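You operate a simulated robot arm through the tools that you are given. There is no shell and no other tool. Be economical: measure what you need, move in short steps, check, and stop when the job is done.

You run a simulated two-armed robot. Do the job below in one go: nothing can be reset, and whatever is moved stays where it is left.

TASK
Press the end of the blue stepped roll flush in the truing cradle.
Fine: plate crank in till the end is flush, right back after; roll back on its rest.

It is judged by the outcome, as a careful person would: the job done as asked, and still so three seconds after it is handed in. It fails if anything else is knocked over, pushed out of place, dropped, spilled or broken.

THE ROBOT
Two 7-joint arms with fingered hands on one trunk, on a base that drives. Base frame: it is fixed to the floor where the robot stands at the start and does not move with it; the origin is under the middle of the robot, x ahead of it, y to its left, z up. Units: mm, rad, N and s.
The left shoulder is at the start at [70, 142, 1214], the right one opposite. With the tool pointing down near the work surface each hand reaches from about 380 to 780 mm from the robot's upright axis, wherever it stands, measured 20 degrees to its own side. Places, roughly: edge plate [600, -200, 900]; plate crank [500, -300, 900]; roll rest saddle [500, 0, 900]; truing cradle saddle [600, 0, 900]. Payload 3.6 kg a hand.
Tool frame (each hand has its own): the origin (TCP) lies between the finger pads and is the grasp point; the fingertips stand 25 mm ahead of it; z points along the fingers, y is the line along which they close. The gripper opens to 88 mm. The gripper's body begins 29 mm behind the TCP. The gripper is a hand of 5 fingers: y runs from the thumb to the fingers, the wrist lies at [-13, -97, -162] in the tool frame, and closing takes about 1.5 s.
Orientation is that of the tool frame in the base frame, as a unit quaternion [x, y, z, w]. With the fingers straight down and the wrist toward the robot, the tool's x, y and z point along [0, 1, 0], [1, 0, 0] and [0, 0, -1] of the base frame.

THE INTERFACE
- The arms move only by the tool step_arm. It takes "left_motion", "right_motion" or both (then of equal length, played together; a hand with none holds still); each is a list of rows, each an object of numbers (a shift or turn left out is 0, a gripper value left out holds the last): "tx", "ty", "tz": the shift along the tool's x, y, z in mm; "rx", "ry", "rz": the turn, a rotation vector about the tool's x, y, z in degrees; "fingers": the finger opening in mm, from 0 to 88. In form: [{"tx": .., "ty": .., "tz": .., "rx": .., "ry": .., "rz": .., "fingers": ..}, ...]. A call has 1 to 20 rows; each row shifts and turns the commanded pose from where the row before left it, along the tool's axes as they then stand. A row lasts 0.2 s, in which the tool goes at most 50 mm and 0.15 rad; a call with a longer step from one row to the next is refused whole, and so is a gripper value outside its range. A pose out of reach is approached as far as the arm can. The call stops where the force on the tool passes 40 N (or 10 N more than at its start, if that is more) or the arm is blocked; 0.2 s more then pass. The fingers move at their own pace (about 72 mm/s each) and stop on an object; they squeeze with about 28 N. The grip force told is the motor's: it shows also when the fingers shut on nothing. Time passes only in rows, and 0.2 s behind the last, so rows that do not move let the fingers close. The reply holds the time, the measured pose of the TCP, the force on the tool along the base axes, the opening and the grip force, in the units named above and with some noise, with the torque about the TCP (base axes, N m) and any sound that the robot's microphone picked up.
- Cameras (640 x 400 px; columns grow to the right, rows downward): "scene" is now at [137.8, -25.8, 1444.7]; the picture's right is [-0.28, -0.96, -0.00], its down [-0.53, 0.16, -0.83] and it looks along [0.80, -0.24, -0.56] (base axes); focal length 222 px, centre (320, 200). "left" rides on the left gripper at [-59, -79, -105] in its tool frame; the picture's right is [-0.73, -0.32, 0.61], its down [0.62, -0.68, 0.38] and it looks along [0.29, 0.66, 0.70] (tool axes); focal length 234 px, centre (320, 200). "right" rides on the right gripper at [59, -79, -105] in its tool frame; the picture's right is [-0.73, 0.32, -0.61], its down [-0.62, -0.68, 0.38] and it looks along [-0.29, 0.66, 0.70] (tool axes); focal length 234 px, centre (320, 200). There is no depth. A picture from a camera that has moved, and an enlarged one, comes with that camera's place and axes in the base frame and with its lens.
- grab_frame(camera): a new picture of that camera. No time passes.
- move_column(by): slides the trunk up (or, below 0, down) by that many mm; the arms and the scene camera ride with it, the base frame stays. It gives what a move gives, with no picture.
- steer(legs): drives the robot by 1 to 6 legs, each [ahead, left, turn to the left] in mm, mm and rad, along the robot's own axes; the way and the turn of a leg run together, so that a leg with both is an arc; at most 1500 mm and 3.142 rad a leg. The arms and the cameras ride along, it lands a little off, and it stops where it bumps. It gives what a move gives.
- hand_shape(shape, hand): the hand has 5 fingers and takes this shape, open, in about a second: jaw (thumb against the fingers, like two jaws); tri (thumb and two fingers); tip (a fingertip pinch); poke (one finger out to press); point (the index stretched); flat (the hand flat); cup (the hand cupped); fist (a fist). The gripper value then closes the fingers along that shape, each until it touches; the sizes above hold for jaw. It gives what a move gives, with no picture.
- pan_tilt(pan, tilt): turns the head with the scene camera to pan (to the left, within 1.501 rad either way) and tilt (down, from -0.506 to 1.204), counted from straight ahead of the robot. It gives what a move gives.
- inspect(camera, box): a new picture of the part [left, top, right, bottom] of that camera's present view, enlarged. No time passes.
- job_done(): hands the job in; it is judged then, once.

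Work in short steps. Places have to be worked out from the pictures, the camera data and where the tool is seen: move nearer, look again, correct. Check each grasp and each placing, and mend what went wrong. You have 120 turns and 92 pictures in all, those below and enlarged ones among them. Open the grippers and draw the arms clear of the work before you hand the job in, unless the task says otherwise; then end with one line.

The tools are called after "Emit:" as name(argument=value, ...) on one line, values as JSON. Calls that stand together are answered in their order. step_arm: Moves the arms, as the interface text tells. Its arguments: {"type":"object","properties":{"left_motion":{"type":"array"},"right_motion":{"type":"array"}},"required":[]} The other tools are called the same way: move_column (by) slides the trunk up or down; hand_shape (shape, hand) gives the hand a shape; steer (legs) drives the base; pan_tilt (pan, tilt) turns the head that bears the scene camera; grab_frame (camera) takes a picture; inspect (camera, box) takes an enlarged picture of a part of a camera's view; job_done () hands the job in.

At the start:

```text
clock: 0.0
left_eef_pos: [409.1, 20.3, 1336.7]
left_orientation: [0.706, 0.708, 0.0, 0.0]
left_force: [-0.8, 0.5, 0.6]
left_wrist_torque: [0.03, 0.03, -0.02]
left_opening: 87.8
left_grasp_force: 0.0
left_shape: jaw
right_eef_pos: [424.9, -374.5, 1300.0]
right_orientation: [0.707, 0.708, 0.001, 0.0]
right_force: [0.9, 0.3, -0.1]
right_wrist_torque: [-0.01, -0.02, 0.0]
right_opening: 87.6
right_grasp_force: 0.0
right_shape: jaw
trunk travel left (down, up): [-750.0, 190.0]
robot x, y, heading: [-1.5, 1.7, 0.001]
head pan, tilt: [-0.288, 0.59]
```

scene: 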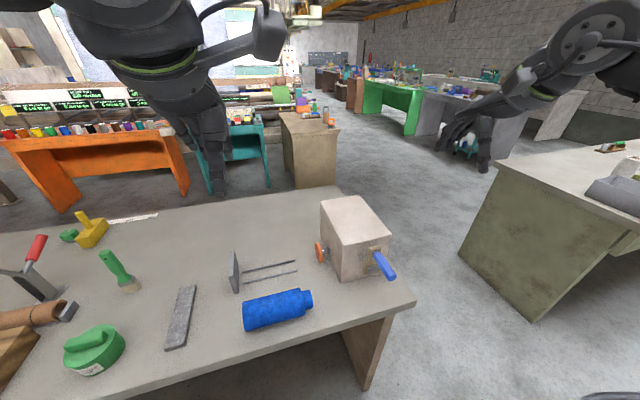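
right: 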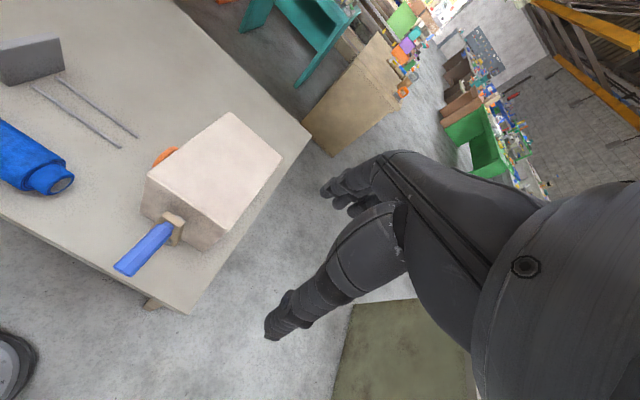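
left: 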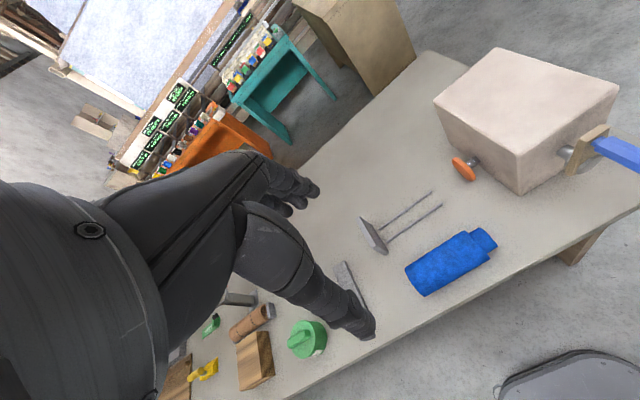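

The scene shows the roll, two thin rails with a stop plate (cradle), and a box with an orange disc and blue crank. I look closer at them.

Emit:
inspect(camera="scene", box=[210, 190, 420, 340])

Emit:
inspect(camera="left", box=[340, 30, 640, 310])

Emit:
inspect(camera="right", box=[0, 20, 320, 320])

```text
2.67 times, centred on (315, 265) of scene
camera zoom: at [137.8, -25.8, 1444.7], right [-0.28, -0.96, 0.0], down [-0.53, 0.16, -0.83], along [0.8, -0.24, -0.56], focal length 592 px, centre (333, 27)
```

zoom: 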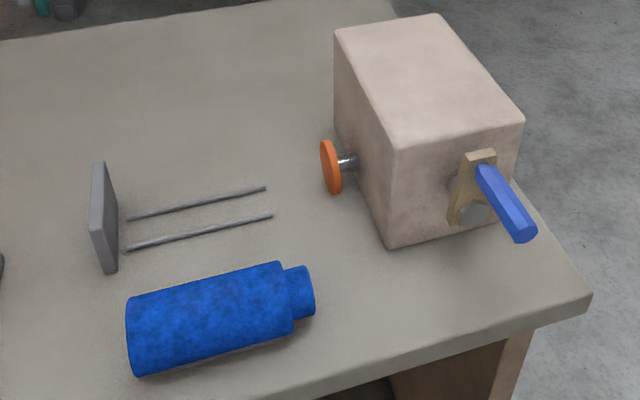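

```text
1.43 times, centred on (490, 170) of left
camera zoom: at [330.0, -39.0, 1440.7], right [-0.32, -0.73, -0.61], down [-0.68, 0.62, -0.38], along [0.66, 0.29, -0.7], focal length 334 px, centre (77, 243)
```

zoom: 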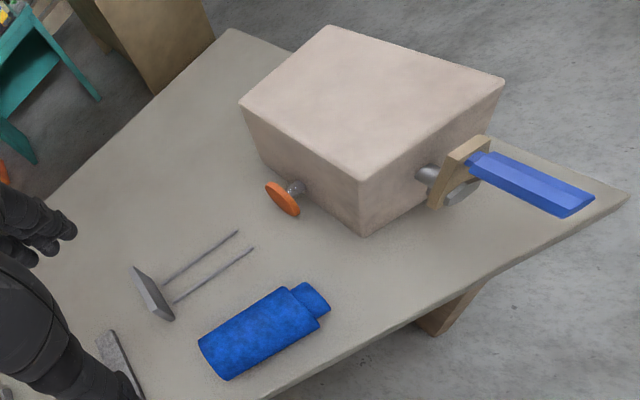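

```text
1.33 times, centred on (160, 170) of right
camera zoom: at [346.5, -315.8, 1406.0], right [0.32, -0.73, 0.61], down [-0.68, -0.62, -0.38], along [0.66, -0.29, -0.7], focal length 312 px, centre (533, 240)
```

zoom: 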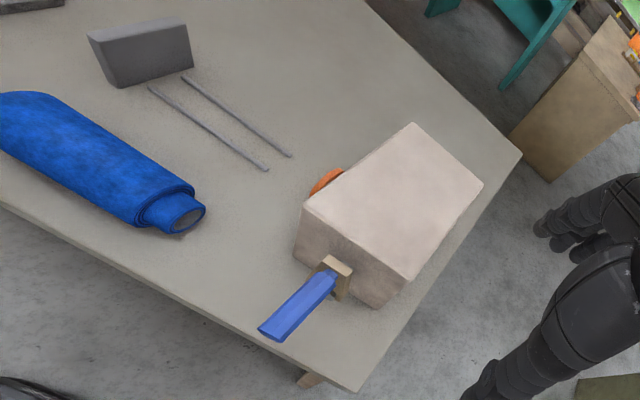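

I measure roughly: rails at x≈594 and 636, y −87…72, z≈876; disc face at [615,−165,911]; roll axis x≈469, y 65…−98, radius ~37, z~905. Now a closer look at the crank and the roll.

Emit:
inspect(camera="scene", box=[340, 220, 420, 290])

Emit:
inspect(camera="left", box=[520, 100, 640, 220])

Emit:
inspect(camera="left", box=[340, 170, 520, 310])

Emit:
inspect(camera="scene", box=[220, 240, 330, 340])

```text
5.71 times, centred on (380, 255) of scene
camera zoom: at [137.8, -25.8, 1444.7], right [-0.28, -0.96, 0.0], down [-0.53, 0.16, -0.83], along [0.8, -0.24, -0.56], focal length 1267 px, centre (-23, -114)
```

zoom: 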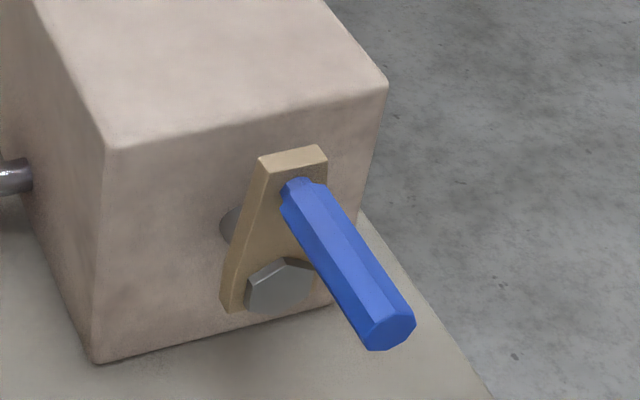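

```text
3.33 times, centred on (580, 160) of left
camera zoom: at [330.0, -39.0, 1440.7], right [-0.32, -0.73, -0.61], down [-0.68, 0.62, -0.38], along [0.66, 0.29, -0.7], focal length 781 px, centre (-547, 333)
```

zoom: 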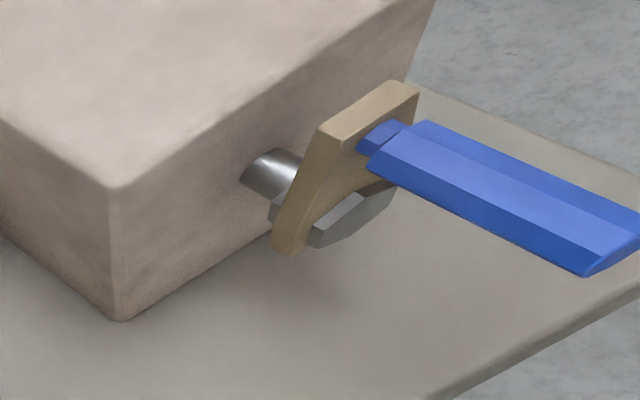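

```text
2.86 times, centred on (430, 240) of left
camera zoom: at [330.0, -39.0, 1440.7], right [-0.32, -0.73, -0.61], down [-0.68, 0.62, -0.38], along [0.66, 0.29, -0.7], focal length 669 px, centre (6, 86)
```

zoom: 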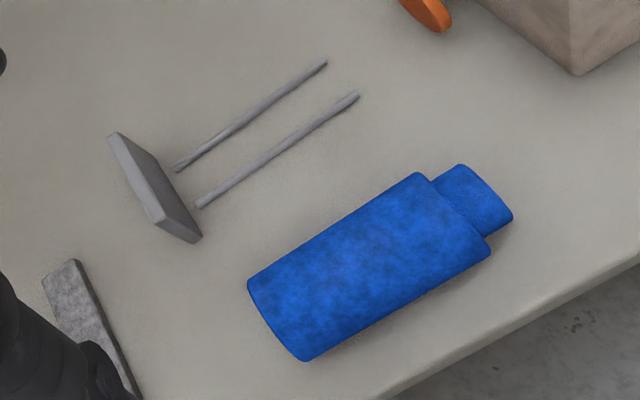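

```text
4.00 times, centred on (275, 290) of scene
camera zoom: at [137.8, -25.8, 1444.7], right [-0.28, -0.96, 0.0], down [-0.53, 0.16, -0.83], along [0.8, -0.24, -0.56], focal length 887 px, centre (500, -160)
```

zoom: 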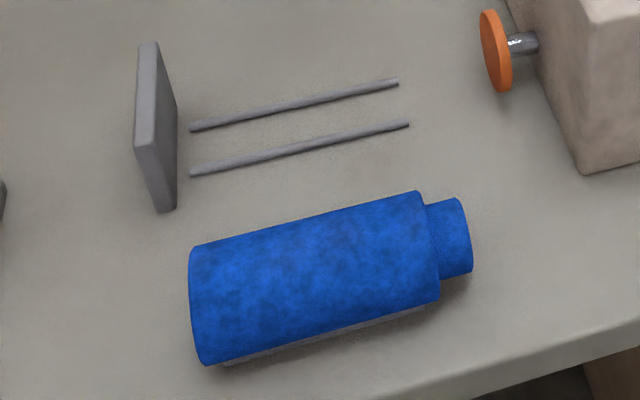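

The crank hub is at about [470,−270,960] with its handle pointing toward me at the top (z≈1025). I bring the left hand above the roll (axis along y) and look.

Emit:
step_arm(left_motion=[{"tx": -6, "ty": 15, "tz": 40, "fingers": 88}, {"tx": -6, "ty": 15, "tz": 40}, {"tx": -6, "ty": 15, "tz": 40}, {"tx": -5, "ty": 15, "tz": 40}, {"tz": 40}, {"tz": 40}, {"tz": 40}, {"tz": 30}, {}])

Emit:
grab_frame(camera="scene")

Emit:
grab_frame(camera="left")

```text
clock: 2.0
left_eef_pos: [469.1, -3.3, 1026.5]
left_orientation: [0.707, 0.707, 0.0, 0.001]
left_force: [0.5, -1.1, 0.6]
left_wrist_torque: [-0.01, 0.0, 0.03]
left_opening: 87.7
left_grasp_force: 0.1
left_shape: jaw
right_eef_pos: [425.4, -375.8, 1298.8]
right_orientation: [0.707, 0.707, 0.0, -0.001]
right_force: [0.3, -0.5, 0.4]
right_wrist_torque: [0.0, -0.02, 0.0]
right_opening: 87.8
right_grasp_force: 0.1
right_shape: jaw
trunk travel left (down, up): [-750.0, 190.0]
robot x, y, heading: [-0.6, 0.2, -0.001]
head pan, tilt: [-0.288, 0.59]
```

```text
81 pictures are left
camera scene: at [137.4, -25.8, 1444.7], right [-0.28, -0.96, 0.0], down [-0.53, 0.16, -0.83], along [0.8, -0.24, -0.56], focal length 222 px, centre (320, 200)
```

scene: 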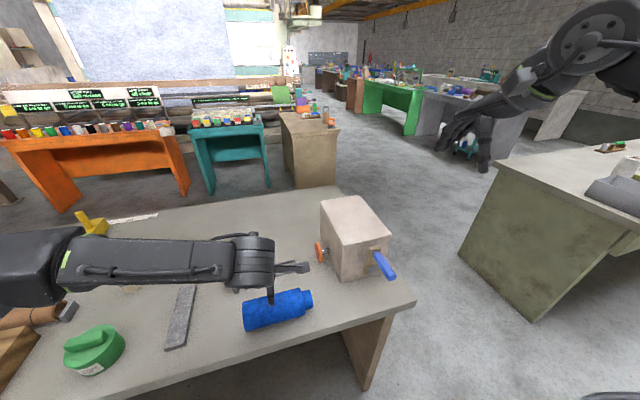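

```text
80 pictures are left
camera left: at [389.4, -62.0, 1130.4], right [-0.32, -0.73, -0.61], down [-0.68, 0.62, -0.38], along [0.66, 0.29, -0.7], focal length 234 px, centre (320, 200)
```

left: 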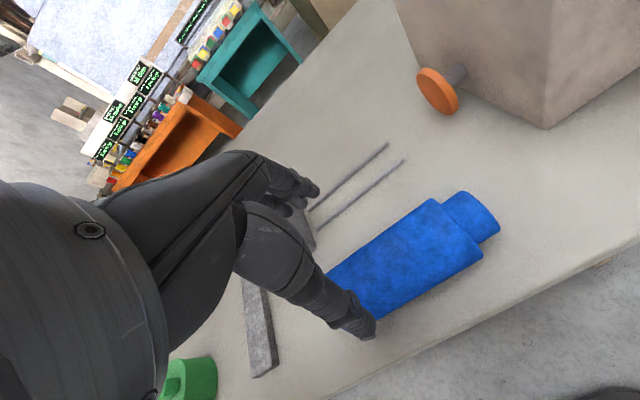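

Fusing all three views, the roll axis is about x=480, z≈890, y −102…68. I move over it and descend partway, then check clearance.

Emit:
step_arm(left_motion=[{"ty": 11, "tx": -10, "tz": 20}, {"tz": 30}, {"tz": 21}, {}])

Emit:
grab_frame(camera="left")

Emit:
inspect(camera="scene", box=[210, 220, 330, 340])

Emit:
inspect(camera="right", box=[0, 60, 160, 220])

```text
clock: 3.0
left_eef_pos: [481.2, -14.4, 955.0]
left_orientation: [0.707, 0.707, 0.0, 0.001]
left_force: [-0.7, 0.0, -0.6]
left_wrist_torque: [0.02, -0.04, 0.0]
left_opening: 87.9
left_grasp_force: 0.0
left_shape: jaw
right_eef_pos: [425.7, -375.7, 1299.1]
right_orientation: [0.708, 0.707, 0.0, 0.0]
right_force: [0.6, 0.4, 0.1]
right_wrist_torque: [0.04, 0.02, 0.03]
right_opening: 87.8
right_grasp_force: 0.1
right_shape: jaw
trunk travel left (down, up): [-750.0, 190.0]
robot x, y, heading: [1.3, 3.1, 0.003]
head pan, tilt: [-0.288, 0.59]
```

```text
79 pictures are left
camera left: at [401.6, -72.2, 1058.9], right [-0.32, -0.73, -0.61], down [-0.68, 0.62, -0.38], along [0.66, 0.29, -0.7], focal length 234 px, centre (320, 200)
```

left: 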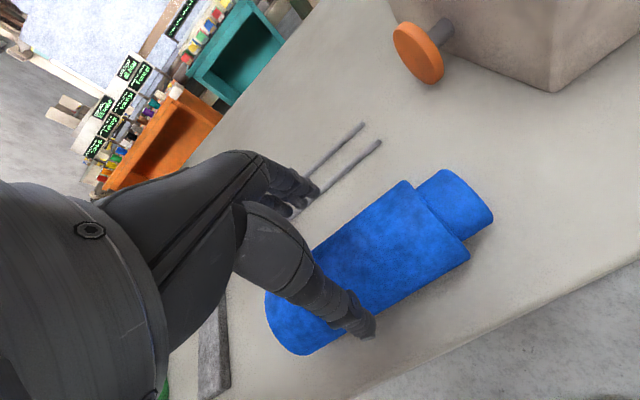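

```text
3.33 times, centred on (270, 280) of scene
camera zoom: at [137.8, -26.1, 1444.7], right [-0.28, -0.96, 0.0], down [-0.53, 0.16, -0.83], along [0.8, -0.24, -0.56], focal length 739 px, centre (487, -67)
```

zoom: 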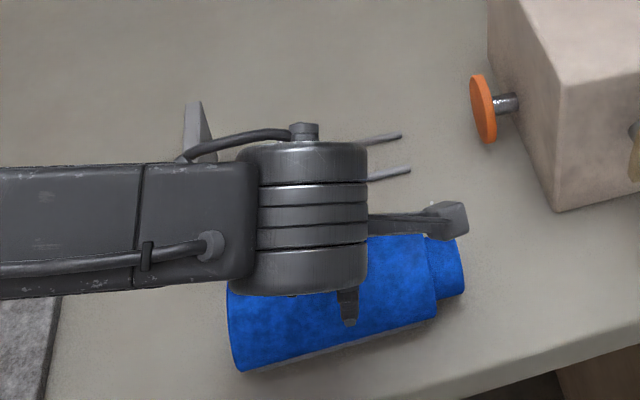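

```text
2.50 times, centred on (80, 140) of right
camera zoom: at [346.5, -316.0, 1405.9], right [0.32, -0.73, 0.61], down [-0.68, -0.62, -0.38], along [0.66, -0.29, -0.7], focal length 585 px, centre (920, 350)
```

zoom: 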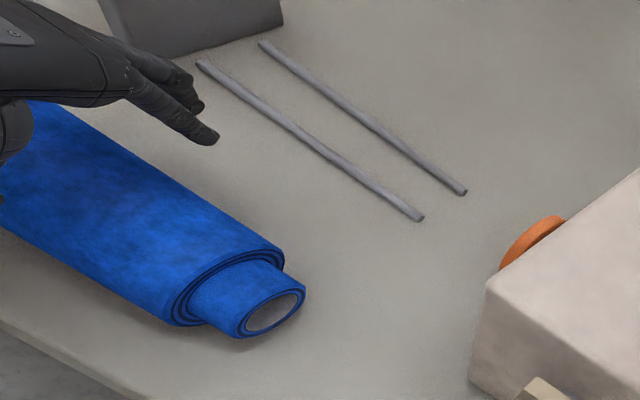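

The fingers straddle the roll with a few mm either side. I descend to axis height.

Emit:
step_arm(left_motion=[{"tz": 15}, {"tz": 15}, {"tz": 12}, {"tz": 10}, {"tz": 8}, {}])

Emit:
grab_frame(camera="left")

Emit:
inspect(camera="right", box=[0, 60, 160, 220])

```text
clock: 4.4
left_eef_pos: [480.4, -13.6, 895.9]
left_orientation: [0.706, 0.708, 0.0, 0.0]
left_force: [0.5, 0.1, 0.3]
left_wrist_torque: [-0.01, 0.02, 0.02]
left_opening: 87.5
left_grasp_force: 0.0
left_shape: jaw
right_eef_pos: [425.4, -375.8, 1299.6]
right_orientation: [0.707, 0.707, 0.0, 0.0]
right_force: [0.5, -1.2, -0.4]
right_wrist_torque: [0.0, 0.02, -0.02]
right_opening: 87.7
right_grasp_force: 0.0
right_shape: jaw
trunk travel left (down, up): [-750.0, 190.0]
robot x, y, heading: [0.4, -1.9, 0.001]
head pan, tilt: [-0.288, 0.59]
```

```text
76 pictures are left
camera left: at [401.2, -71.8, 1000.2], right [-0.32, -0.73, -0.61], down [-0.68, 0.62, -0.38], along [0.66, 0.29, -0.7], focal length 234 px, centre (320, 200)
```

left: 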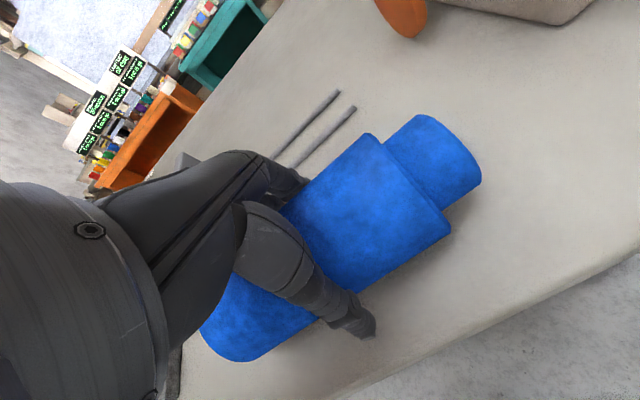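

```text
2.50 times, centred on (80, 140) of right
camera zoom: at [346.4, -315.8, 1406.0], right [0.32, -0.73, 0.61], down [-0.68, -0.62, -0.38], along [0.66, -0.29, -0.7], focal length 585 px, centre (920, 350)
```

zoom: 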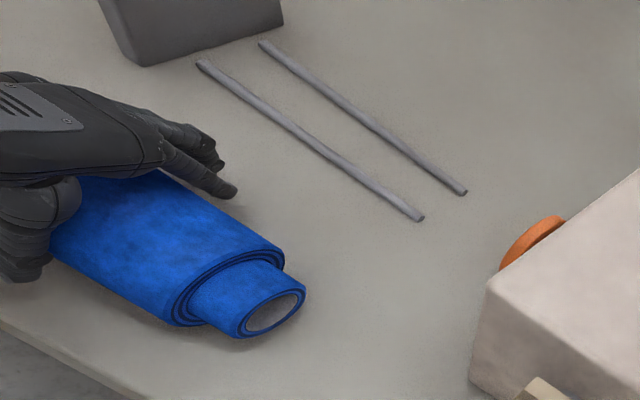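

No contact and the roll is between the digits. I close.

Emit:
step_arm(left_motion=[{"fingers": 55}, {}, {}, {}, {}, {}, {}, {}])

```text
clock: 6.2
left_eef_pos: [482.0, -13.7, 897.0]
left_orientation: [0.707, 0.708, 0.0, 0.0]
left_force: [0.9, 1.2, 0.1]
left_wrist_torque: [0.04, -0.04, -0.04]
left_opening: 60.7
left_grasp_force: 27.7
left_shape: jaw
right_eef_pos: [426.4, -374.9, 1300.1]
right_orientation: [0.707, 0.707, 0.0, 0.001]
right_force: [0.5, 0.1, 0.3]
right_wrist_torque: [-0.01, -0.01, -0.03]
right_opening: 87.6
right_grasp_force: 0.1
right_shape: jaw
trunk travel left (down, up): [-750.0, 190.0]
robot x, y, heading: [0.5, -1.5, 0.005]
head pan, tilt: [-0.288, 0.59]
```

It holds at 60.7 mm opening. I lift a little and check.

Emit:
step_arm(left_motion=[{"tz": -5, "fingers": 50}, {"tz": -10}, {"tz": -15}, {"tz": -20}, {}])

Emit:
grab_frame(camera="left")

Emit:
inspect(camera="right", box=[0, 60, 160, 220])

Emit:
inspect(camera="scene", box=[210, 220, 330, 340])

```text
clock: 7.4
left_eef_pos: [481.3, -13.9, 946.7]
left_orientation: [0.707, 0.707, -0.001, 0.0]
left_force: [-0.8, -0.5, -3.7]
left_wrist_torque: [0.02, 0.01, 0.0]
left_opening: 60.8
left_grasp_force: 28.1
left_shape: jaw
right_eef_pos: [427.1, -375.4, 1300.0]
right_orientation: [0.708, 0.707, 0.0, 0.0]
right_force: [-0.1, 0.8, 0.1]
right_wrist_torque: [0.01, 0.02, 0.01]
right_opening: 87.5
right_grasp_force: 0.1
right_shape: jaw
trunk travel left (down, up): [-750.0, 190.0]
robot x, y, heading: [-1.3, 0.6, 0.005]
head pan, tilt: [-0.288, 0.59]
```

```text
74 pictures are left
camera left: at [401.8, -71.6, 1050.0], right [-0.32, -0.73, -0.61], down [-0.68, 0.62, -0.38], along [0.66, 0.29, -0.7], focal length 234 px, centre (320, 200)
```

left: 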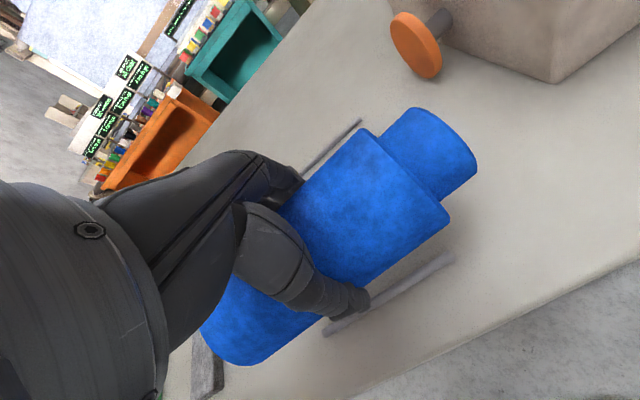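

```text
2.50 times, centred on (80, 140) of right
camera zoom: at [347.1, -315.7, 1405.8], right [0.32, -0.73, 0.61], down [-0.68, -0.62, -0.38], along [0.66, -0.29, -0.7], focal length 585 px, centre (920, 350)
```

zoom: 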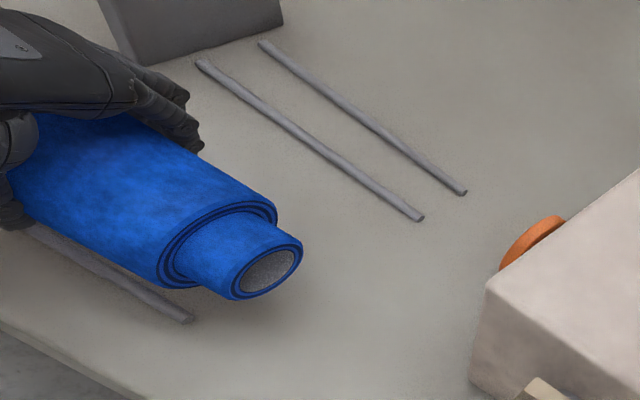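

```text
3.33 times, centred on (270, 280) of scene
camera zoom: at [138.5, -25.7, 1444.6], right [-0.28, -0.96, 0.0], down [-0.53, 0.16, -0.83], along [0.8, -0.24, -0.56], focal length 739 px, centre (487, -67)
```

zoom: 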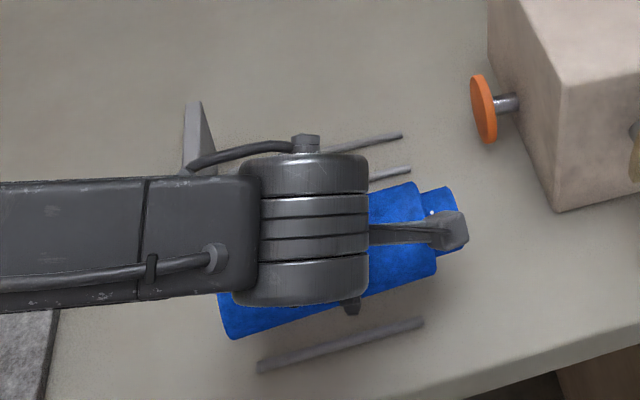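

Held level (weight ~4 N). Re-triangulating with the right camera: rest rails x≈460.6/502, cradle rails x≈608/650, all z≈857; stop face y≈92–98. So I shift x by +148, y by +18, staying above the rails.

Emit:
step_arm(left_motion=[{"ty": 30, "tx": 4}, {"ty": 30, "tx": 4}, {"ty": 30, "tx": 4}, {"ty": 30, "tx": 3}, {"ty": 28, "tx": 3}, {"tz": 15}, {}])

Emit:
grab_frame(camera="left")

Emit:
inspect(camera="right", box=[0, 20, 160, 180])

Emit:
inspect(camera="scene", box=[210, 200, 330, 320])

```text
clock: 9.0
left_eef_pos: [629.7, 4.6, 929.4]
left_orientation: [0.706, 0.708, 0.0, 0.001]
left_force: [0.2, -0.4, -2.9]
left_wrist_torque: [0.05, -0.01, -0.03]
left_opening: 60.5
left_grasp_force: 27.8
left_shape: jaw
right_eef_pos: [426.3, -375.3, 1300.2]
right_orientation: [0.707, 0.707, 0.0, 0.0]
right_force: [0.5, 0.3, -0.5]
right_wrist_torque: [-0.01, 0.01, 0.04]
right_opening: 87.8
right_grasp_force: 0.2
right_shape: jaw
trunk travel left (down, up): [-750.0, 190.0]
robot x, y, heading: [2.6, 1.9, -0.0]
head pan, tilt: [-0.288, 0.59]
```

```text
71 pictures are left
camera left: at [549.8, -53.6, 1034.1], right [-0.32, -0.73, -0.61], down [-0.68, 0.62, -0.38], along [0.66, 0.29, -0.7], focal length 234 px, centre (320, 200)
```

left: 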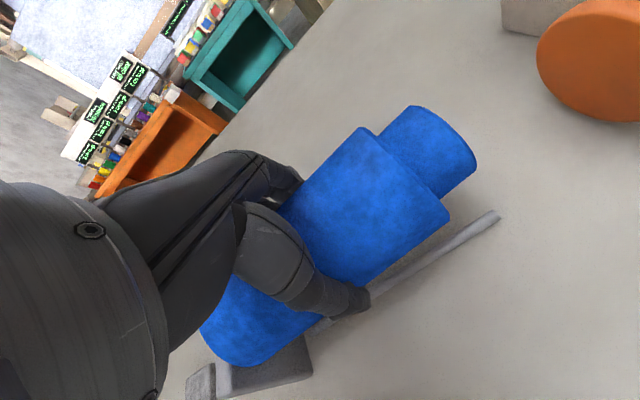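

```text
2.50 times, centred on (80, 100) of right
camera zoom: at [347.1, -315.6, 1405.8], right [0.32, -0.73, 0.61], down [-0.68, -0.62, -0.38], along [0.66, -0.29, -0.7], focal length 585 px, centre (920, 450)
```

zoom: 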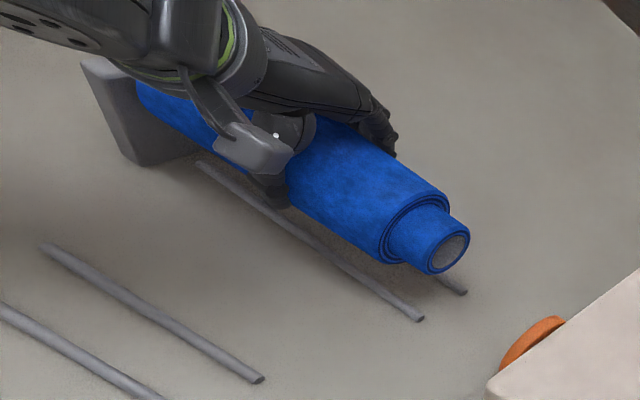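

```text
3.33 times, centred on (270, 260) of scene
camera zoom: at [138.4, -25.6, 1444.6], right [-0.28, -0.96, 0.0], down [-0.53, 0.16, -0.83], along [0.8, -0.24, -0.56], focal length 739 px, centre (487, 0)
```

zoom: 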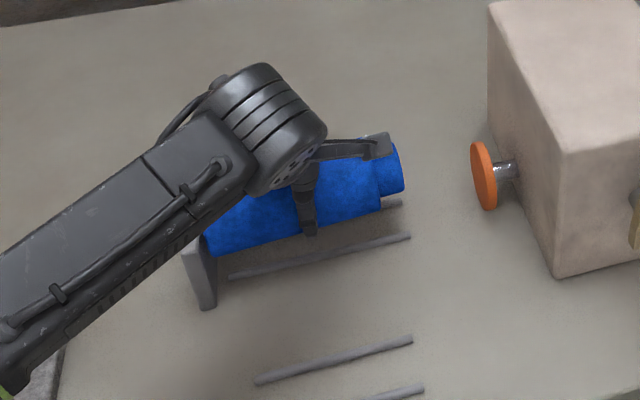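

Aligned over the cradle. I lower to the picking height.

Emit:
step_arm(left_motion=[{"tz": 10}, {"tz": 10}, {"tz": 7}, {"tz": 4}, {}])

Emit:
inspect(camera="right", box=[10, 30, 130, 150])

```text
clock: 10.2
left_eef_pos: [629.1, 3.6, 899.2]
left_orientation: [0.706, 0.708, 0.0, 0.001]
left_force: [-0.3, -0.6, -1.8]
left_wrist_torque: [0.06, -0.01, -0.01]
left_opening: 60.3
left_grasp_force: 28.0
left_shape: jaw
right_eef_pos: [426.3, -375.5, 1299.8]
right_orientation: [0.707, 0.707, 0.0, 0.001]
right_force: [-0.8, 0.2, -0.9]
right_wrist_torque: [-0.01, 0.01, -0.02]
right_opening: 87.8
right_grasp_force: 0.0
right_shape: jaw
trunk travel left (down, up): [-750.0, 190.0]
robot x, y, heading: [1.8, 2.5, -0.002]
head pan, tilt: [-0.288, 0.59]
```

```text
3.33 times, centred on (70, 90) of right
camera zoom: at [347.1, -315.8, 1405.8], right [0.32, -0.73, 0.61], down [-0.68, -0.62, -0.38], along [0.66, -0.29, -0.7], focal length 781 px, centre (1153, 567)
```

zoom: 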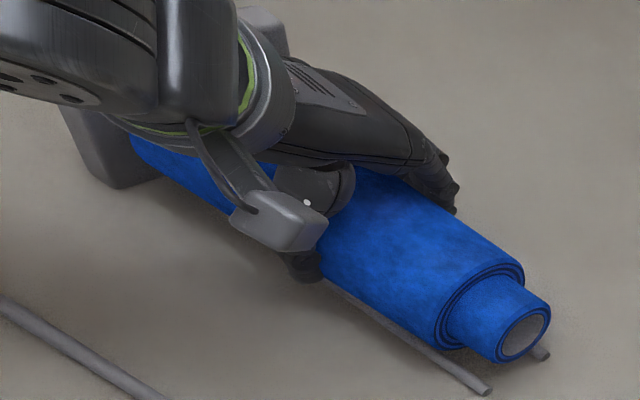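

Nearly seated. I lower in tiny steps to feel the rails.

Emit:
step_arm(left_motion=[{"tz": 2}, {"tz": 2}, {}])

```text
clock: 11.0
left_eef_pos: [629.6, 4.7, 896.9]
left_orientation: [0.707, 0.707, 0.0, 0.001]
left_force: [1.2, -1.9, 4.5]
left_wrist_torque: [0.14, 0.0, -0.16]
left_opening: 59.8
left_grasp_force: 27.9
left_shape: jaw
right_eef_pos: [424.5, -376.1, 1300.1]
right_orientation: [0.707, 0.707, 0.001, 0.0]
right_force: [-0.3, -0.3, 0.1]
right_wrist_torque: [0.02, -0.01, -0.04]
right_opening: 87.4
right_grasp_force: 0.0
right_shape: jaw
trunk travel left (down, up): [-750.0, 190.0]
robot x, y, heading: [0.4, -1.5, -0.001]
head pan, tilt: [-0.288, 0.59]
```

Contact at 897 (+4.5 N). I now slide gently +y (tool +x) to find the stop.

Emit:
step_arm(left_motion=[{"tz": -1, "tx": 2}, {"tx": 2}, {"tx": 1}, {}])

```text
clock: 12.0
left_eef_pos: [628.6, 6.7, 896.9]
left_orientation: [0.707, 0.707, -0.001, 0.0]
left_force: [0.4, -9.3, -1.1]
left_wrist_torque: [0.0, -0.01, -0.24]
left_opening: 60.1
left_grasp_force: 28.3
left_shape: jaw
right_eef_pos: [425.0, -377.8, 1299.3]
right_orientation: [0.707, 0.707, 0.001, 0.0]
right_force: [0.2, -0.4, -0.3]
right_wrist_torque: [0.01, 0.0, 0.01]
right_opening: 87.6
right_grasp_force: 0.1
right_shape: jaw
trunk travel left (down, up): [-750.0, 190.0]
robot x, y, heading: [-0.8, 2.2, 0.001]
head pan, tilt: [-0.288, 0.59]
```

−9 N along y: the roll is against the stop. I release and rise clear.

Emit:
step_arm(left_motion=[{"tx": -1, "fingers": 88}, {}, {}, {}, {"tz": -10}, {"tz": -30}, {"tz": -40}, {"tz": -40}, {}])

Emit:
grab_frame(camera="left")

Emit:
inspect(camera="scene", box=[210, 190, 350, 320])

```text
clock: 14.0
left_eef_pos: [627.7, 7.8, 1017.9]
left_orientation: [0.707, 0.707, 0.0, 0.0]
left_force: [0.9, 0.5, 0.6]
left_wrist_torque: [0.01, -0.05, 0.01]
left_opening: 88.0
left_grasp_force: 0.0
left_shape: jaw
right_eef_pos: [426.3, -375.4, 1300.3]
right_orientation: [0.708, 0.706, 0.0, 0.0]
right_force: [-0.1, 0.4, 0.4]
right_wrist_torque: [0.03, -0.01, -0.01]
right_opening: 87.5
right_grasp_force: 0.0
right_shape: jaw
trunk travel left (down, up): [-750.0, 190.0]
robot x, y, heading: [-1.2, 0.0, 0.001]
head pan, tilt: [-0.288, 0.59]
```

```text
67 pictures are left
camera left: at [548.9, -49.7, 1121.3], right [-0.32, -0.73, -0.61], down [-0.68, 0.62, -0.38], along [0.66, 0.29, -0.7], focal length 234 px, centre (320, 200)
```

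left: 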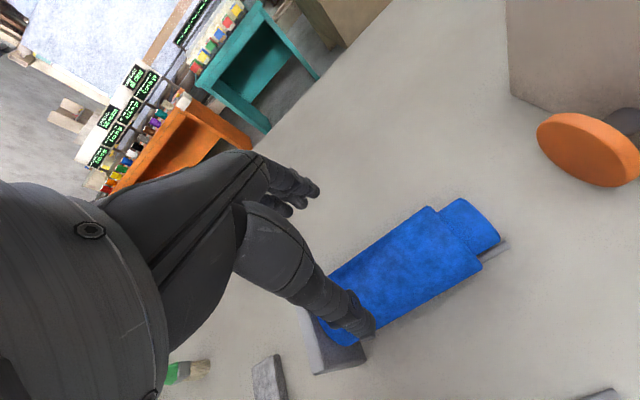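

```text
3.08 times, centred on (280, 255) of scene
camera zoom: at [138.0, -26.0, 1444.6], right [-0.28, -0.96, 0.0], down [-0.53, 0.16, -0.83], along [0.8, -0.24, -0.56], focal length 682 px, centre (443, 31)
```

zoom: 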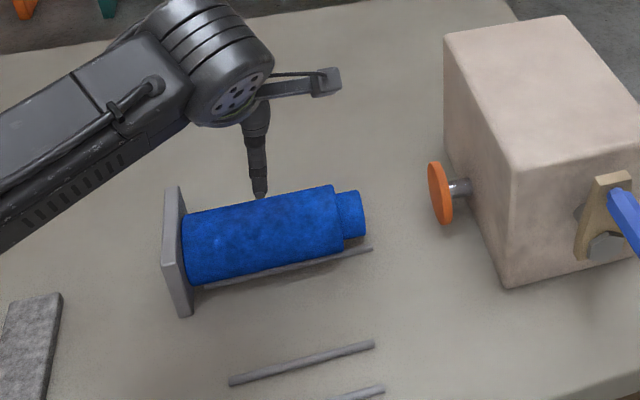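

The roll sits on the cradle against the stop. Now the right hand: turn it 90° about vertical so the fingers close along y, wrist to the right.

Emit:
step_arm(right_motion=[{"rz": -8.2, "tz": 10}, {"rz": -8.2, "tz": 10}, {"rz": -8.2, "tz": 10}, {"rz": -8.2, "tz": 10}, {"rz": -8.2, "tz": 10}, {"rz": -8.2, "tz": 10}, {"rz": -8.2, "tz": 10}, {"rz": -8.2, "tz": 10}, {"rz": -8.2, "tz": 10}, {"rz": -8.2, "tz": 10}, {"rz": -8.0}, {}])

```text
clock: 16.6
left_eef_pos: [627.6, 7.9, 1017.5]
left_orientation: [0.706, 0.708, 0.0, 0.0]
left_force: [0.4, -0.5, 0.2]
left_wrist_torque: [0.01, -0.02, -0.02]
left_opening: 87.8
left_grasp_force: 0.0
left_shape: jaw
right_eef_pos: [270.1, -56.2, 1202.9]
right_orientation: [0.045, 0.999, -0.003, 0.002]
right_force: [0.4, 0.4, -0.6]
right_wrist_torque: [0.06, 0.0, -0.01]
right_opening: 87.8
right_grasp_force: 0.0
right_shape: jaw
right hand out of reach, approached as far as the arm can: row 3, 4, 5, 6, 7, 8, 9, 10, 11
trunk travel left (down, up): [-750.0, 190.0]
robot x, y, heading: [-0.5, 3.3, -0.004]
head pan, tilt: [-0.288, 0.59]
```

That yaw isn't reachable for the right arm (it was dragged off). I undo the rotation first.

Emit:
step_arm(right_motion=[{"rz": 8.2, "tz": -10}, {"rz": 8.2, "tz": -10}, {"rz": 8.2, "tz": -10}, {"rz": 8.2, "tz": -10}, {"rz": 8.2, "tz": -10}, {"rz": 8.2, "tz": -10}, {"rz": 8.2, "tz": -10}, {"rz": 8.2}, {"rz": 8.2}, {"rz": 8.2}, {"rz": 8.0}, {}])

```text
clock: 19.2
left_eef_pos: [627.4, 8.4, 1016.2]
left_orientation: [0.706, 0.708, 0.0, 0.001]
left_force: [0.2, 0.3, 0.0]
left_wrist_torque: [-0.02, 0.0, -0.04]
left_opening: 87.8
left_grasp_force: 0.1
left_shape: jaw
right_eef_pos: [267.3, -62.2, 1278.2]
right_orientation: [0.737, 0.676, 0.001, 0.001]
right_force: [-1.0, 0.0, 0.1]
right_wrist_torque: [-0.05, 0.01, -0.01]
right_opening: 87.5
right_grasp_force: 0.1
right_shape: jaw
right hand out of reach, approached as far as the arm can: row 11
trunk travel left (down, up): [-750.0, 190.0]
robot x, y, heading: [-5.2, -1.0, -0.007]
head pan, tilt: [-0.288, 0.59]
```

The commanded pose reset to the reached one. I move the right hand back to its own side.

Emit:
step_arm(right_motion=[{"tx": -40}, {"tx": -40, "ty": 10}, {"tx": -40, "ty": 10}, {"tx": -40, "ty": 10}, {"tx": -40, "ty": 10}, {"tx": -40, "ty": 10}, {}])

Emit:
grab_frame(camera="scene")

```text
clock: 20.8
left_eef_pos: [628.4, 10.2, 1016.8]
left_orientation: [0.707, 0.707, -0.001, 0.001]
left_force: [0.2, 0.5, -0.1]
left_wrist_torque: [0.01, -0.02, 0.04]
left_opening: 87.8
left_grasp_force: 0.0
left_shape: jaw
right_eef_pos: [299.7, -305.0, 1278.3]
right_orientation: [0.736, 0.677, -0.001, 0.003]
right_force: [0.1, -0.2, -0.3]
right_wrist_torque: [-0.01, 0.04, -0.03]
right_opening: 88.0
right_grasp_force: 0.0
right_shape: jaw
trunk travel left (down, up): [-750.0, 190.0]
robot x, y, heading: [0.5, 1.2, 0.002]
head pan, tilt: [-0.288, 0.59]
```

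```text
65 pictures are left
camera scene: at [137.8, -25.2, 1444.7], right [-0.28, -0.96, 0.0], down [-0.53, 0.16, -0.83], along [0.8, -0.24, -0.56], focal length 222 px, centre (320, 200)
```

scene: 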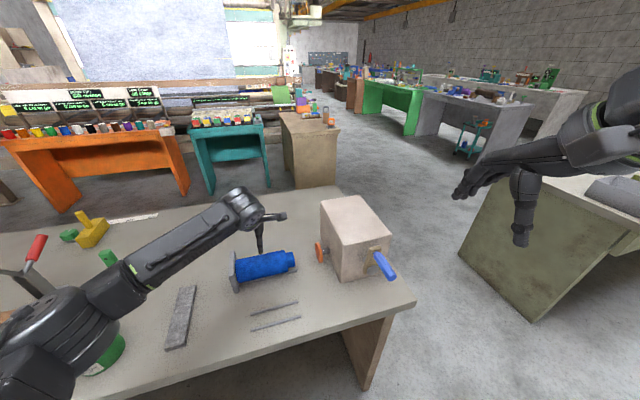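

Now I bring the right hand forward and lower, then pitch the fingers forward (thumb below, fingers above) to grasp the handle end-on.

Emit:
step_arm(right_motion=[{"tz": 30, "ty": 20, "rz": 5}, {"tz": 30, "ty": 10}, {"tz": 20, "rx": -8}, {"tz": 20, "rx": -8}, {"tz": 20, "rx": -8}, {"tz": 15, "rx": -8}, {"tz": 10, "rx": -8}, {"rx": -5}, {}])

```text
clock: 22.8
left_eef_pos: [628.7, 9.3, 1016.9]
left_orientation: [0.706, 0.708, -0.001, 0.001]
left_force: [0.2, 0.7, 0.4]
left_wrist_torque: [0.0, -0.02, -0.04]
left_opening: 87.8
left_grasp_force: 0.1
left_shape: jaw
right_eef_pos: [439.6, -378.7, 1195.1]
right_orientation: [0.706, 0.595, 0.246, 0.295]
right_force: [-0.1, 0.9, 0.0]
right_wrist_torque: [0.01, -0.01, 0.01]
right_opening: 88.0
right_grasp_force: 0.0
right_shape: jaw
right hand out of reach, approached as far as the arm can: row 3, 4, 5, 6, 7, 8
trunk travel left (down, up): [-750.0, 190.0]
robot x, y, heading: [-1.8, 1.8, 0.002]
head pan, tilt: [-0.288, 0.59]
```

Too close to the body for that pose. I drive the base back 200 mm (arms are clear of everything) to give the forearm room.

Emit:
steer(legs=[[-200, 0, 0]])

```text
clock: 24.4
left_eef_pos: [431.7, 8.6, 1015.8]
left_orientation: [0.707, 0.707, 0.0, 0.0]
left_force: [0.2, -0.9, -0.8]
left_wrist_torque: [-0.02, 0.02, 0.0]
left_opening: 87.9
left_grasp_force: 0.1
left_shape: jaw
right_eef_pos: [244.0, -379.2, 1195.0]
right_orientation: [0.706, 0.596, 0.245, 0.294]
right_force: [0.9, -0.5, -0.1]
right_wrist_torque: [0.02, -0.01, -0.02]
right_opening: 88.1
right_grasp_force: 0.0
right_shape: jaw
trunk travel left (down, up): [-750.0, 190.0]
robot x, y, heading: [-199.6, -2.4, -0.002]
head pan, tilt: [-0.288, 0.59]
```

Fix the yaw, move toward the handle line, and continue pitching.

Emit:
step_arm(right_motion=[{"ry": 3.5, "rz": -3.5}, {"ry": 3.5, "rz": -3.5}, {"tx": 26, "ty": -10, "tz": 32}, {"tx": 26, "ty": -10, "tz": 32}, {"tx": 26, "ty": -10, "tz": 32}, {"tx": 26, "ty": -10, "tz": 32}, {"rx": -8}, {"rx": -8}, {"rx": -8}, {"rx": -8}, {"rx": -8}, {"rx": -5}, {}])

```text
clock: 27.2
left_eef_pos: [431.4, 7.9, 1017.8]
left_orientation: [0.707, 0.707, -0.001, 0.0]
left_force: [0.3, 0.4, -0.5]
left_wrist_torque: [0.04, -0.01, -0.01]
left_opening: 87.9
left_grasp_force: 0.1
left_shape: jaw
right_eef_pos: [246.9, -418.1, 1190.4]
right_orientation: [0.496, 0.505, 0.499, 0.5]
right_force: [0.0, -0.4, 0.0]
right_wrist_torque: [-0.02, 0.02, 0.04]
right_opening: 87.9
right_grasp_force: 0.0
right_shape: jaw
right hand out of reach, approached as far as the arm can: row 4, 5, 6, 7, 8, 9, 10, 11, 12
trunk travel left (down, up): [-750.0, 190.0]
robot x, y, heading: [-199.1, 1.7, -0.004]
head pan, tilt: [-0.288, 0.59]
```

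Orientation is now exactly fingers-forward, thumb below. I translate toward the handle's front.

Emit:
step_arm(right_motion=[{"tz": 30}, {"tz": 30, "ty": -15}, {"tz": 20, "tx": 20, "ty": -20}, {"tx": 25, "ty": -25}, {"tx": 25, "ty": -25}, {"tx": 25, "ty": -25}, {"tx": 25, "ty": -25}, {"tx": 23, "ty": -25}, {}])

```text
clock: 29.2
left_eef_pos: [432.2, 8.3, 1015.7]
left_orientation: [0.707, 0.707, -0.001, 0.0]
left_force: [0.3, 0.1, -0.2]
left_wrist_torque: [-0.01, 0.0, 0.0]
left_opening: 87.8
left_grasp_force: 0.0
left_shape: jaw
right_eef_pos: [245.6, -428.1, 1172.9]
right_orientation: [0.498, 0.503, 0.498, 0.501]
right_force: [-0.7, 0.6, -0.4]
right_wrist_torque: [-0.01, 0.01, 0.01]
right_opening: 88.1
right_grasp_force: 0.1
right_shape: jaw
right hand out of reach, approached as far as the arm can: row 1, 2, 3, 4, 5, 6, 7, 8
trunk travel left (down, up): [-750.0, 190.0]
robot x, y, heading: [-198.9, 3.6, -0.003]
head pan, tilt: [-0.288, 0.59]
```

The forward-pointing pose is limited here. Instead I'll drive round to the table's right side facing +y, where the ordinary fingers-down grip closes across the handle. First raise and retract the left hand, and bring the right back to fingers-down.

Emit:
step_arm(left_motion=[{"tz": -40}, {"tz": -40}, {"tz": -40, "ty": -15}, {"tz": -40, "ty": -15}, {"tz": -40, "ty": -15}, {"ty": -15}, {"ty": -15}, {}, {}, {}, {}, {}, {}], right_motion=[{"tz": 5, "rx": 8}, {"tz": 5, "rx": 8}, {"tz": 5, "rx": 8}, {"tz": 5, "rx": 8}, {"tz": 5, "rx": 8}, {"rx": 8}, {"rx": 8}, {"rx": 8}, {"rx": 8}, {"rx": 8}, {"rx": 8}, {"rx": 2}, {}])

```text
clock: 32.0
left_eef_pos: [355.5, 7.5, 1217.8]
left_orientation: [0.707, 0.707, 0.001, 0.0]
left_force: [0.3, -0.1, 0.9]
left_wrist_torque: [0.03, -0.02, 0.0]
left_opening: 87.5
left_grasp_force: 0.0
left_shape: jaw
right_eef_pos: [270.6, -428.0, 1166.1]
right_orientation: [0.707, 0.707, -0.002, 0.002]
right_force: [-0.3, 0.5, 0.2]
right_wrist_torque: [0.03, 0.02, 0.0]
right_opening: 87.9
right_grasp_force: 0.1
right_shape: jaw
trunk travel left (down, up): [-750.0, 190.0]
robot x, y, heading: [-199.6, 0.9, 0.003]
head pan, tilt: [-0.288, 0.59]
```

Now drive right 800 mm and turn left 90°.

Emit:
steer(legs=[[0, -800, 0], [0, 0, 1.571]])

Emit:
pan_tilt(pan=-0.3, tilt=0.6)

Emit:
grab_frame(camera="scene")

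```text
clock: 40.0
left_eef_pos: [-193.8, -245.7, 1216.6]
left_orientation: [0.009, 1.0, 0.0, -0.001]
left_force: [0.7, 0.6, 0.6]
left_wrist_torque: [0.02, -0.01, -0.02]
left_opening: 87.7
left_grasp_force: 0.1
left_shape: jaw
right_eef_pos: [239.7, -339.8, 1166.0]
right_orientation: [0.011, 1.0, 0.001, 0.002]
right_force: [0.3, -0.2, -0.2]
right_wrist_torque: [0.02, -0.02, -0.02]
right_opening: 88.3
right_grasp_force: 0.1
right_shape: jaw
trunk travel left (down, up): [-750.0, 190.0]
robot x, y, heading: [-198.2, -796.7, 1.549]
head pan, tilt: [-0.288, 0.59]
```

```text
clock: 40.6
left_eef_pos: [-194.6, -245.3, 1218.3]
left_orientation: [0.01, 1.0, 0.0, 0.0]
left_force: [0.5, 0.0, -0.3]
left_wrist_torque: [-0.01, -0.02, 0.01]
left_opening: 87.8
left_grasp_force: 0.0
left_shape: jaw
right_eef_pos: [239.3, -340.1, 1166.4]
right_orientation: [0.009, 1.0, 0.002, 0.003]
right_force: [0.1, -1.3, -0.2]
right_wrist_torque: [-0.01, 0.01, -0.02]
right_opening: 88.1
right_grasp_force: 0.0
right_shape: jaw
trunk travel left (down, up): [-750.0, 190.0]
robot x, y, heading: [-197.2, -798.1, 1.546]
head pan, tilt: [-0.3, 0.6]
```

```text
64 pictures are left
camera scene: at [-165.8, -665.2, 1443.8], right [0.95, -0.32, 0.0], down [-0.18, -0.54, -0.82], along [0.26, 0.78, -0.57], focal length 222 px, centre (320, 200)
```

scene: 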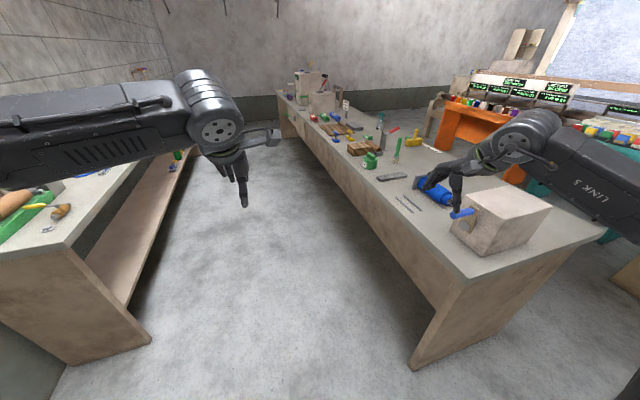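

Clear. Drive 430 mm to the robot's right with a small heading correction.

Emit:
steer(legs=[[0, -430, 0.025]])

Emit:
grab_frame(camera="scene")

Emit:
grab_frame(camera="right")

Emit:
grab_frame(camera="left")

```text
clock: 43.3
left_eef_pos: [218.3, -248.2, 1218.1]
left_orientation: [-0.004, 1.0, 0.0, 0.0]
left_force: [0.3, -0.1, 0.1]
left_wrist_torque: [0.02, -0.03, 0.0]
left_opening: 87.7
left_grasp_force: 0.1
left_shape: jaw
right_eef_pos: [655.9, -332.4, 1166.0]
right_orientation: [-0.003, 1.0, 0.001, 0.002]
right_force: [-0.7, -0.1, 0.3]
right_wrist_torque: [0.01, 0.02, 0.0]
right_opening: 88.0
right_grasp_force: 0.1
right_shape: jaw
trunk travel left (down, up): [-750.0, 190.0]
robot x, y, heading: [230.8, -799.5, 1.582]
head pan, tilt: [-0.3, 0.6]
```

```text
63 pictures are left
camera scene: at [258.9, -667.8, 1443.8], right [0.96, -0.29, 0.0], down [-0.16, -0.54, -0.83], along [0.24, 0.79, -0.56], focal length 222 px, centre (320, 200)
```

scene: 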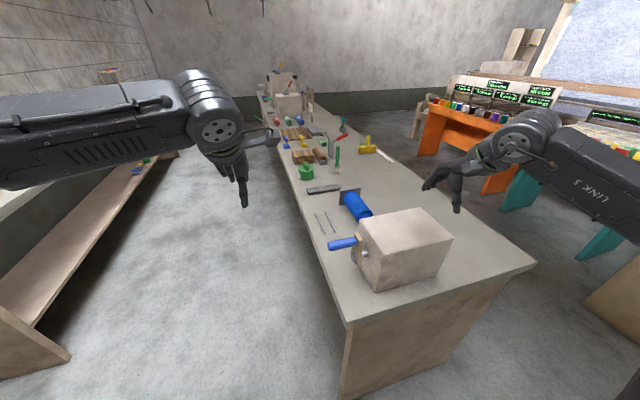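

```text
62 pictures are left
camera right: at [596.8, -410.2, 1271.8], right [0.72, 0.33, 0.61], down [0.63, -0.68, -0.38], along [0.29, 0.66, -0.69], focal length 234 px, centre (320, 200)
```

right: 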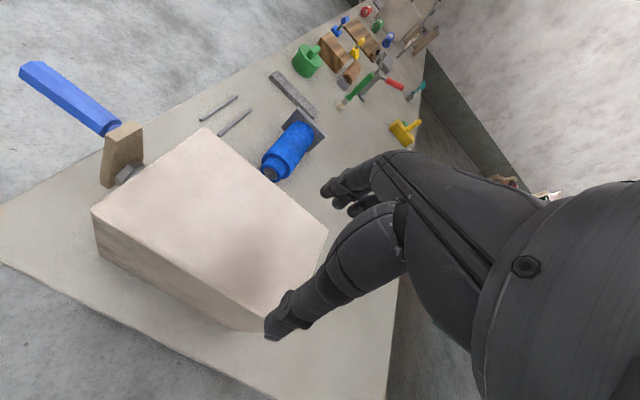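

```text
61 pictures are left
camera left: at [277.6, -326.6, 1321.5], right [0.73, -0.32, -0.61], down [-0.62, -0.69, -0.38], along [-0.29, 0.66, -0.7], focal length 234 px, centre (320, 200)
```

left: 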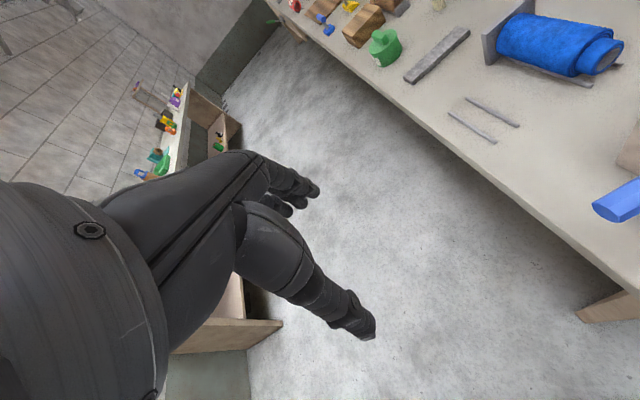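

Good vantage. I zoom on the crank to refine its position.

Emit:
inspect(camera="scene", box=[310, 190, 430, 290])

Emit:
inspect(camera="right", box=[0, 40, 160, 200])

```text
4.00 times, centred on (370, 240) of scene
camera zoom: at [258.9, -667.8, 1443.8], right [0.96, -0.29, 0.0], down [-0.16, -0.54, -0.83], along [0.24, 0.79, -0.56], focal length 887 px, centre (120, 40)
```

zoom: 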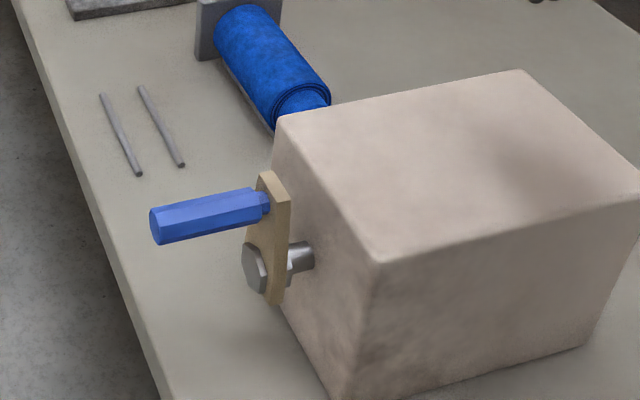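

```text
2.50 times, centred on (80, 120) of right
camera zoom: at [596.8, -410.2, 1271.8], right [0.72, 0.33, 0.61], down [0.63, -0.68, -0.38], along [0.29, 0.66, -0.69], focal length 585 px, centre (920, 400)
```

zoom: 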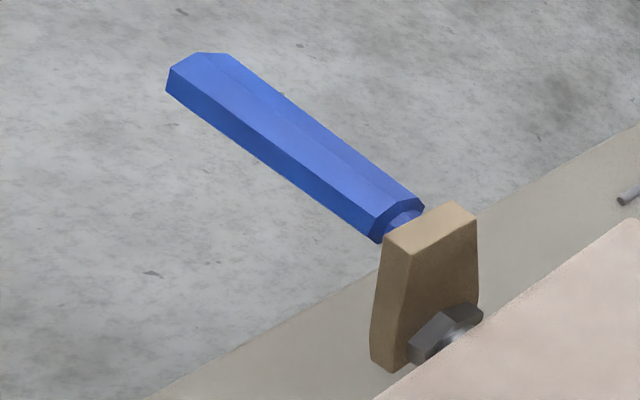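

Handle axis runs x 403…475 at y≈−283, z≈1020; hub ~73 mm below. I bring the right hand above it at x≈425.

Emit:
step_arm(right_motion=[{"tx": 40}, {"tx": 40, "ty": 10}, {"tx": 40, "ty": 10}, {"tx": 40, "ty": 10, "tz": 10}, {"tx": 40, "ty": 10, "tz": 20}, {"tx": 31, "ty": 9, "tz": 30}, {}])

Emit:
grab_frame(camera="right")

Emit:
inspect(camera="scene", box=[290, 140, 450, 290])

```text
clock: 44.9
left_eef_pos: [221.3, -249.6, 1219.0]
left_orientation: [-0.004, 1.0, 0.001, -0.001]
left_force: [0.3, -0.7, 0.3]
left_wrist_torque: [0.0, 0.0, 0.02]
left_opening: 87.8
left_grasp_force: 0.1
left_shape: jaw
right_eef_pos: [424.4, -285.6, 1105.5]
right_orientation: [-0.004, 1.0, 0.001, 0.002]
right_force: [-0.6, 1.2, -0.9]
right_wrist_torque: [-0.02, -0.02, 0.01]
right_opening: 88.2
right_grasp_force: 0.2
right_shape: jaw
trunk travel left (down, up): [-750.0, 190.0]
robot x, y, heading: [234.6, -800.2, 1.579]
head pan, tilt: [-0.3, 0.6]
```

```text
58 pictures are left
camera right: at [366.5, -363.9, 1210.6], right [0.72, 0.33, 0.61], down [0.63, -0.68, -0.38], along [0.29, 0.66, -0.69], focal length 234 px, centre (320, 200)
```

right: 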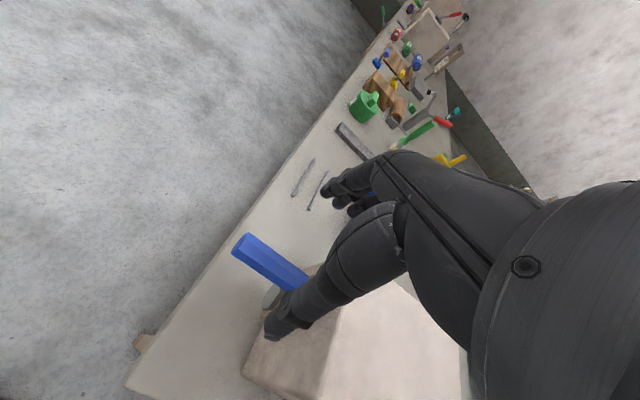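

```text
2.67 times, centred on (370, 215) of scene
camera zoom: at [260.3, -668.5, 1443.9], right [0.96, -0.29, 0.0], down [-0.16, -0.54, -0.83], along [0.24, 0.79, -0.56], focal length 592 px, centre (187, 160)
```

zoom: 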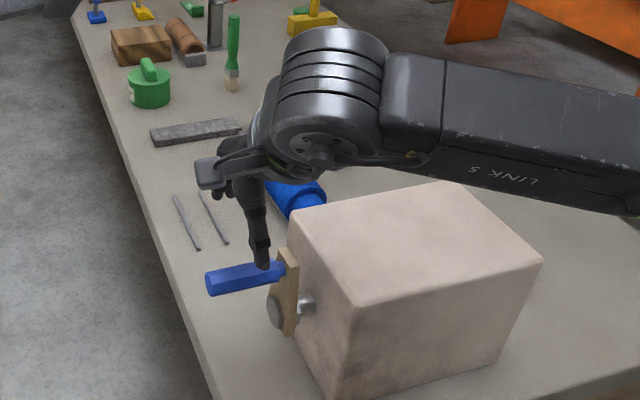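

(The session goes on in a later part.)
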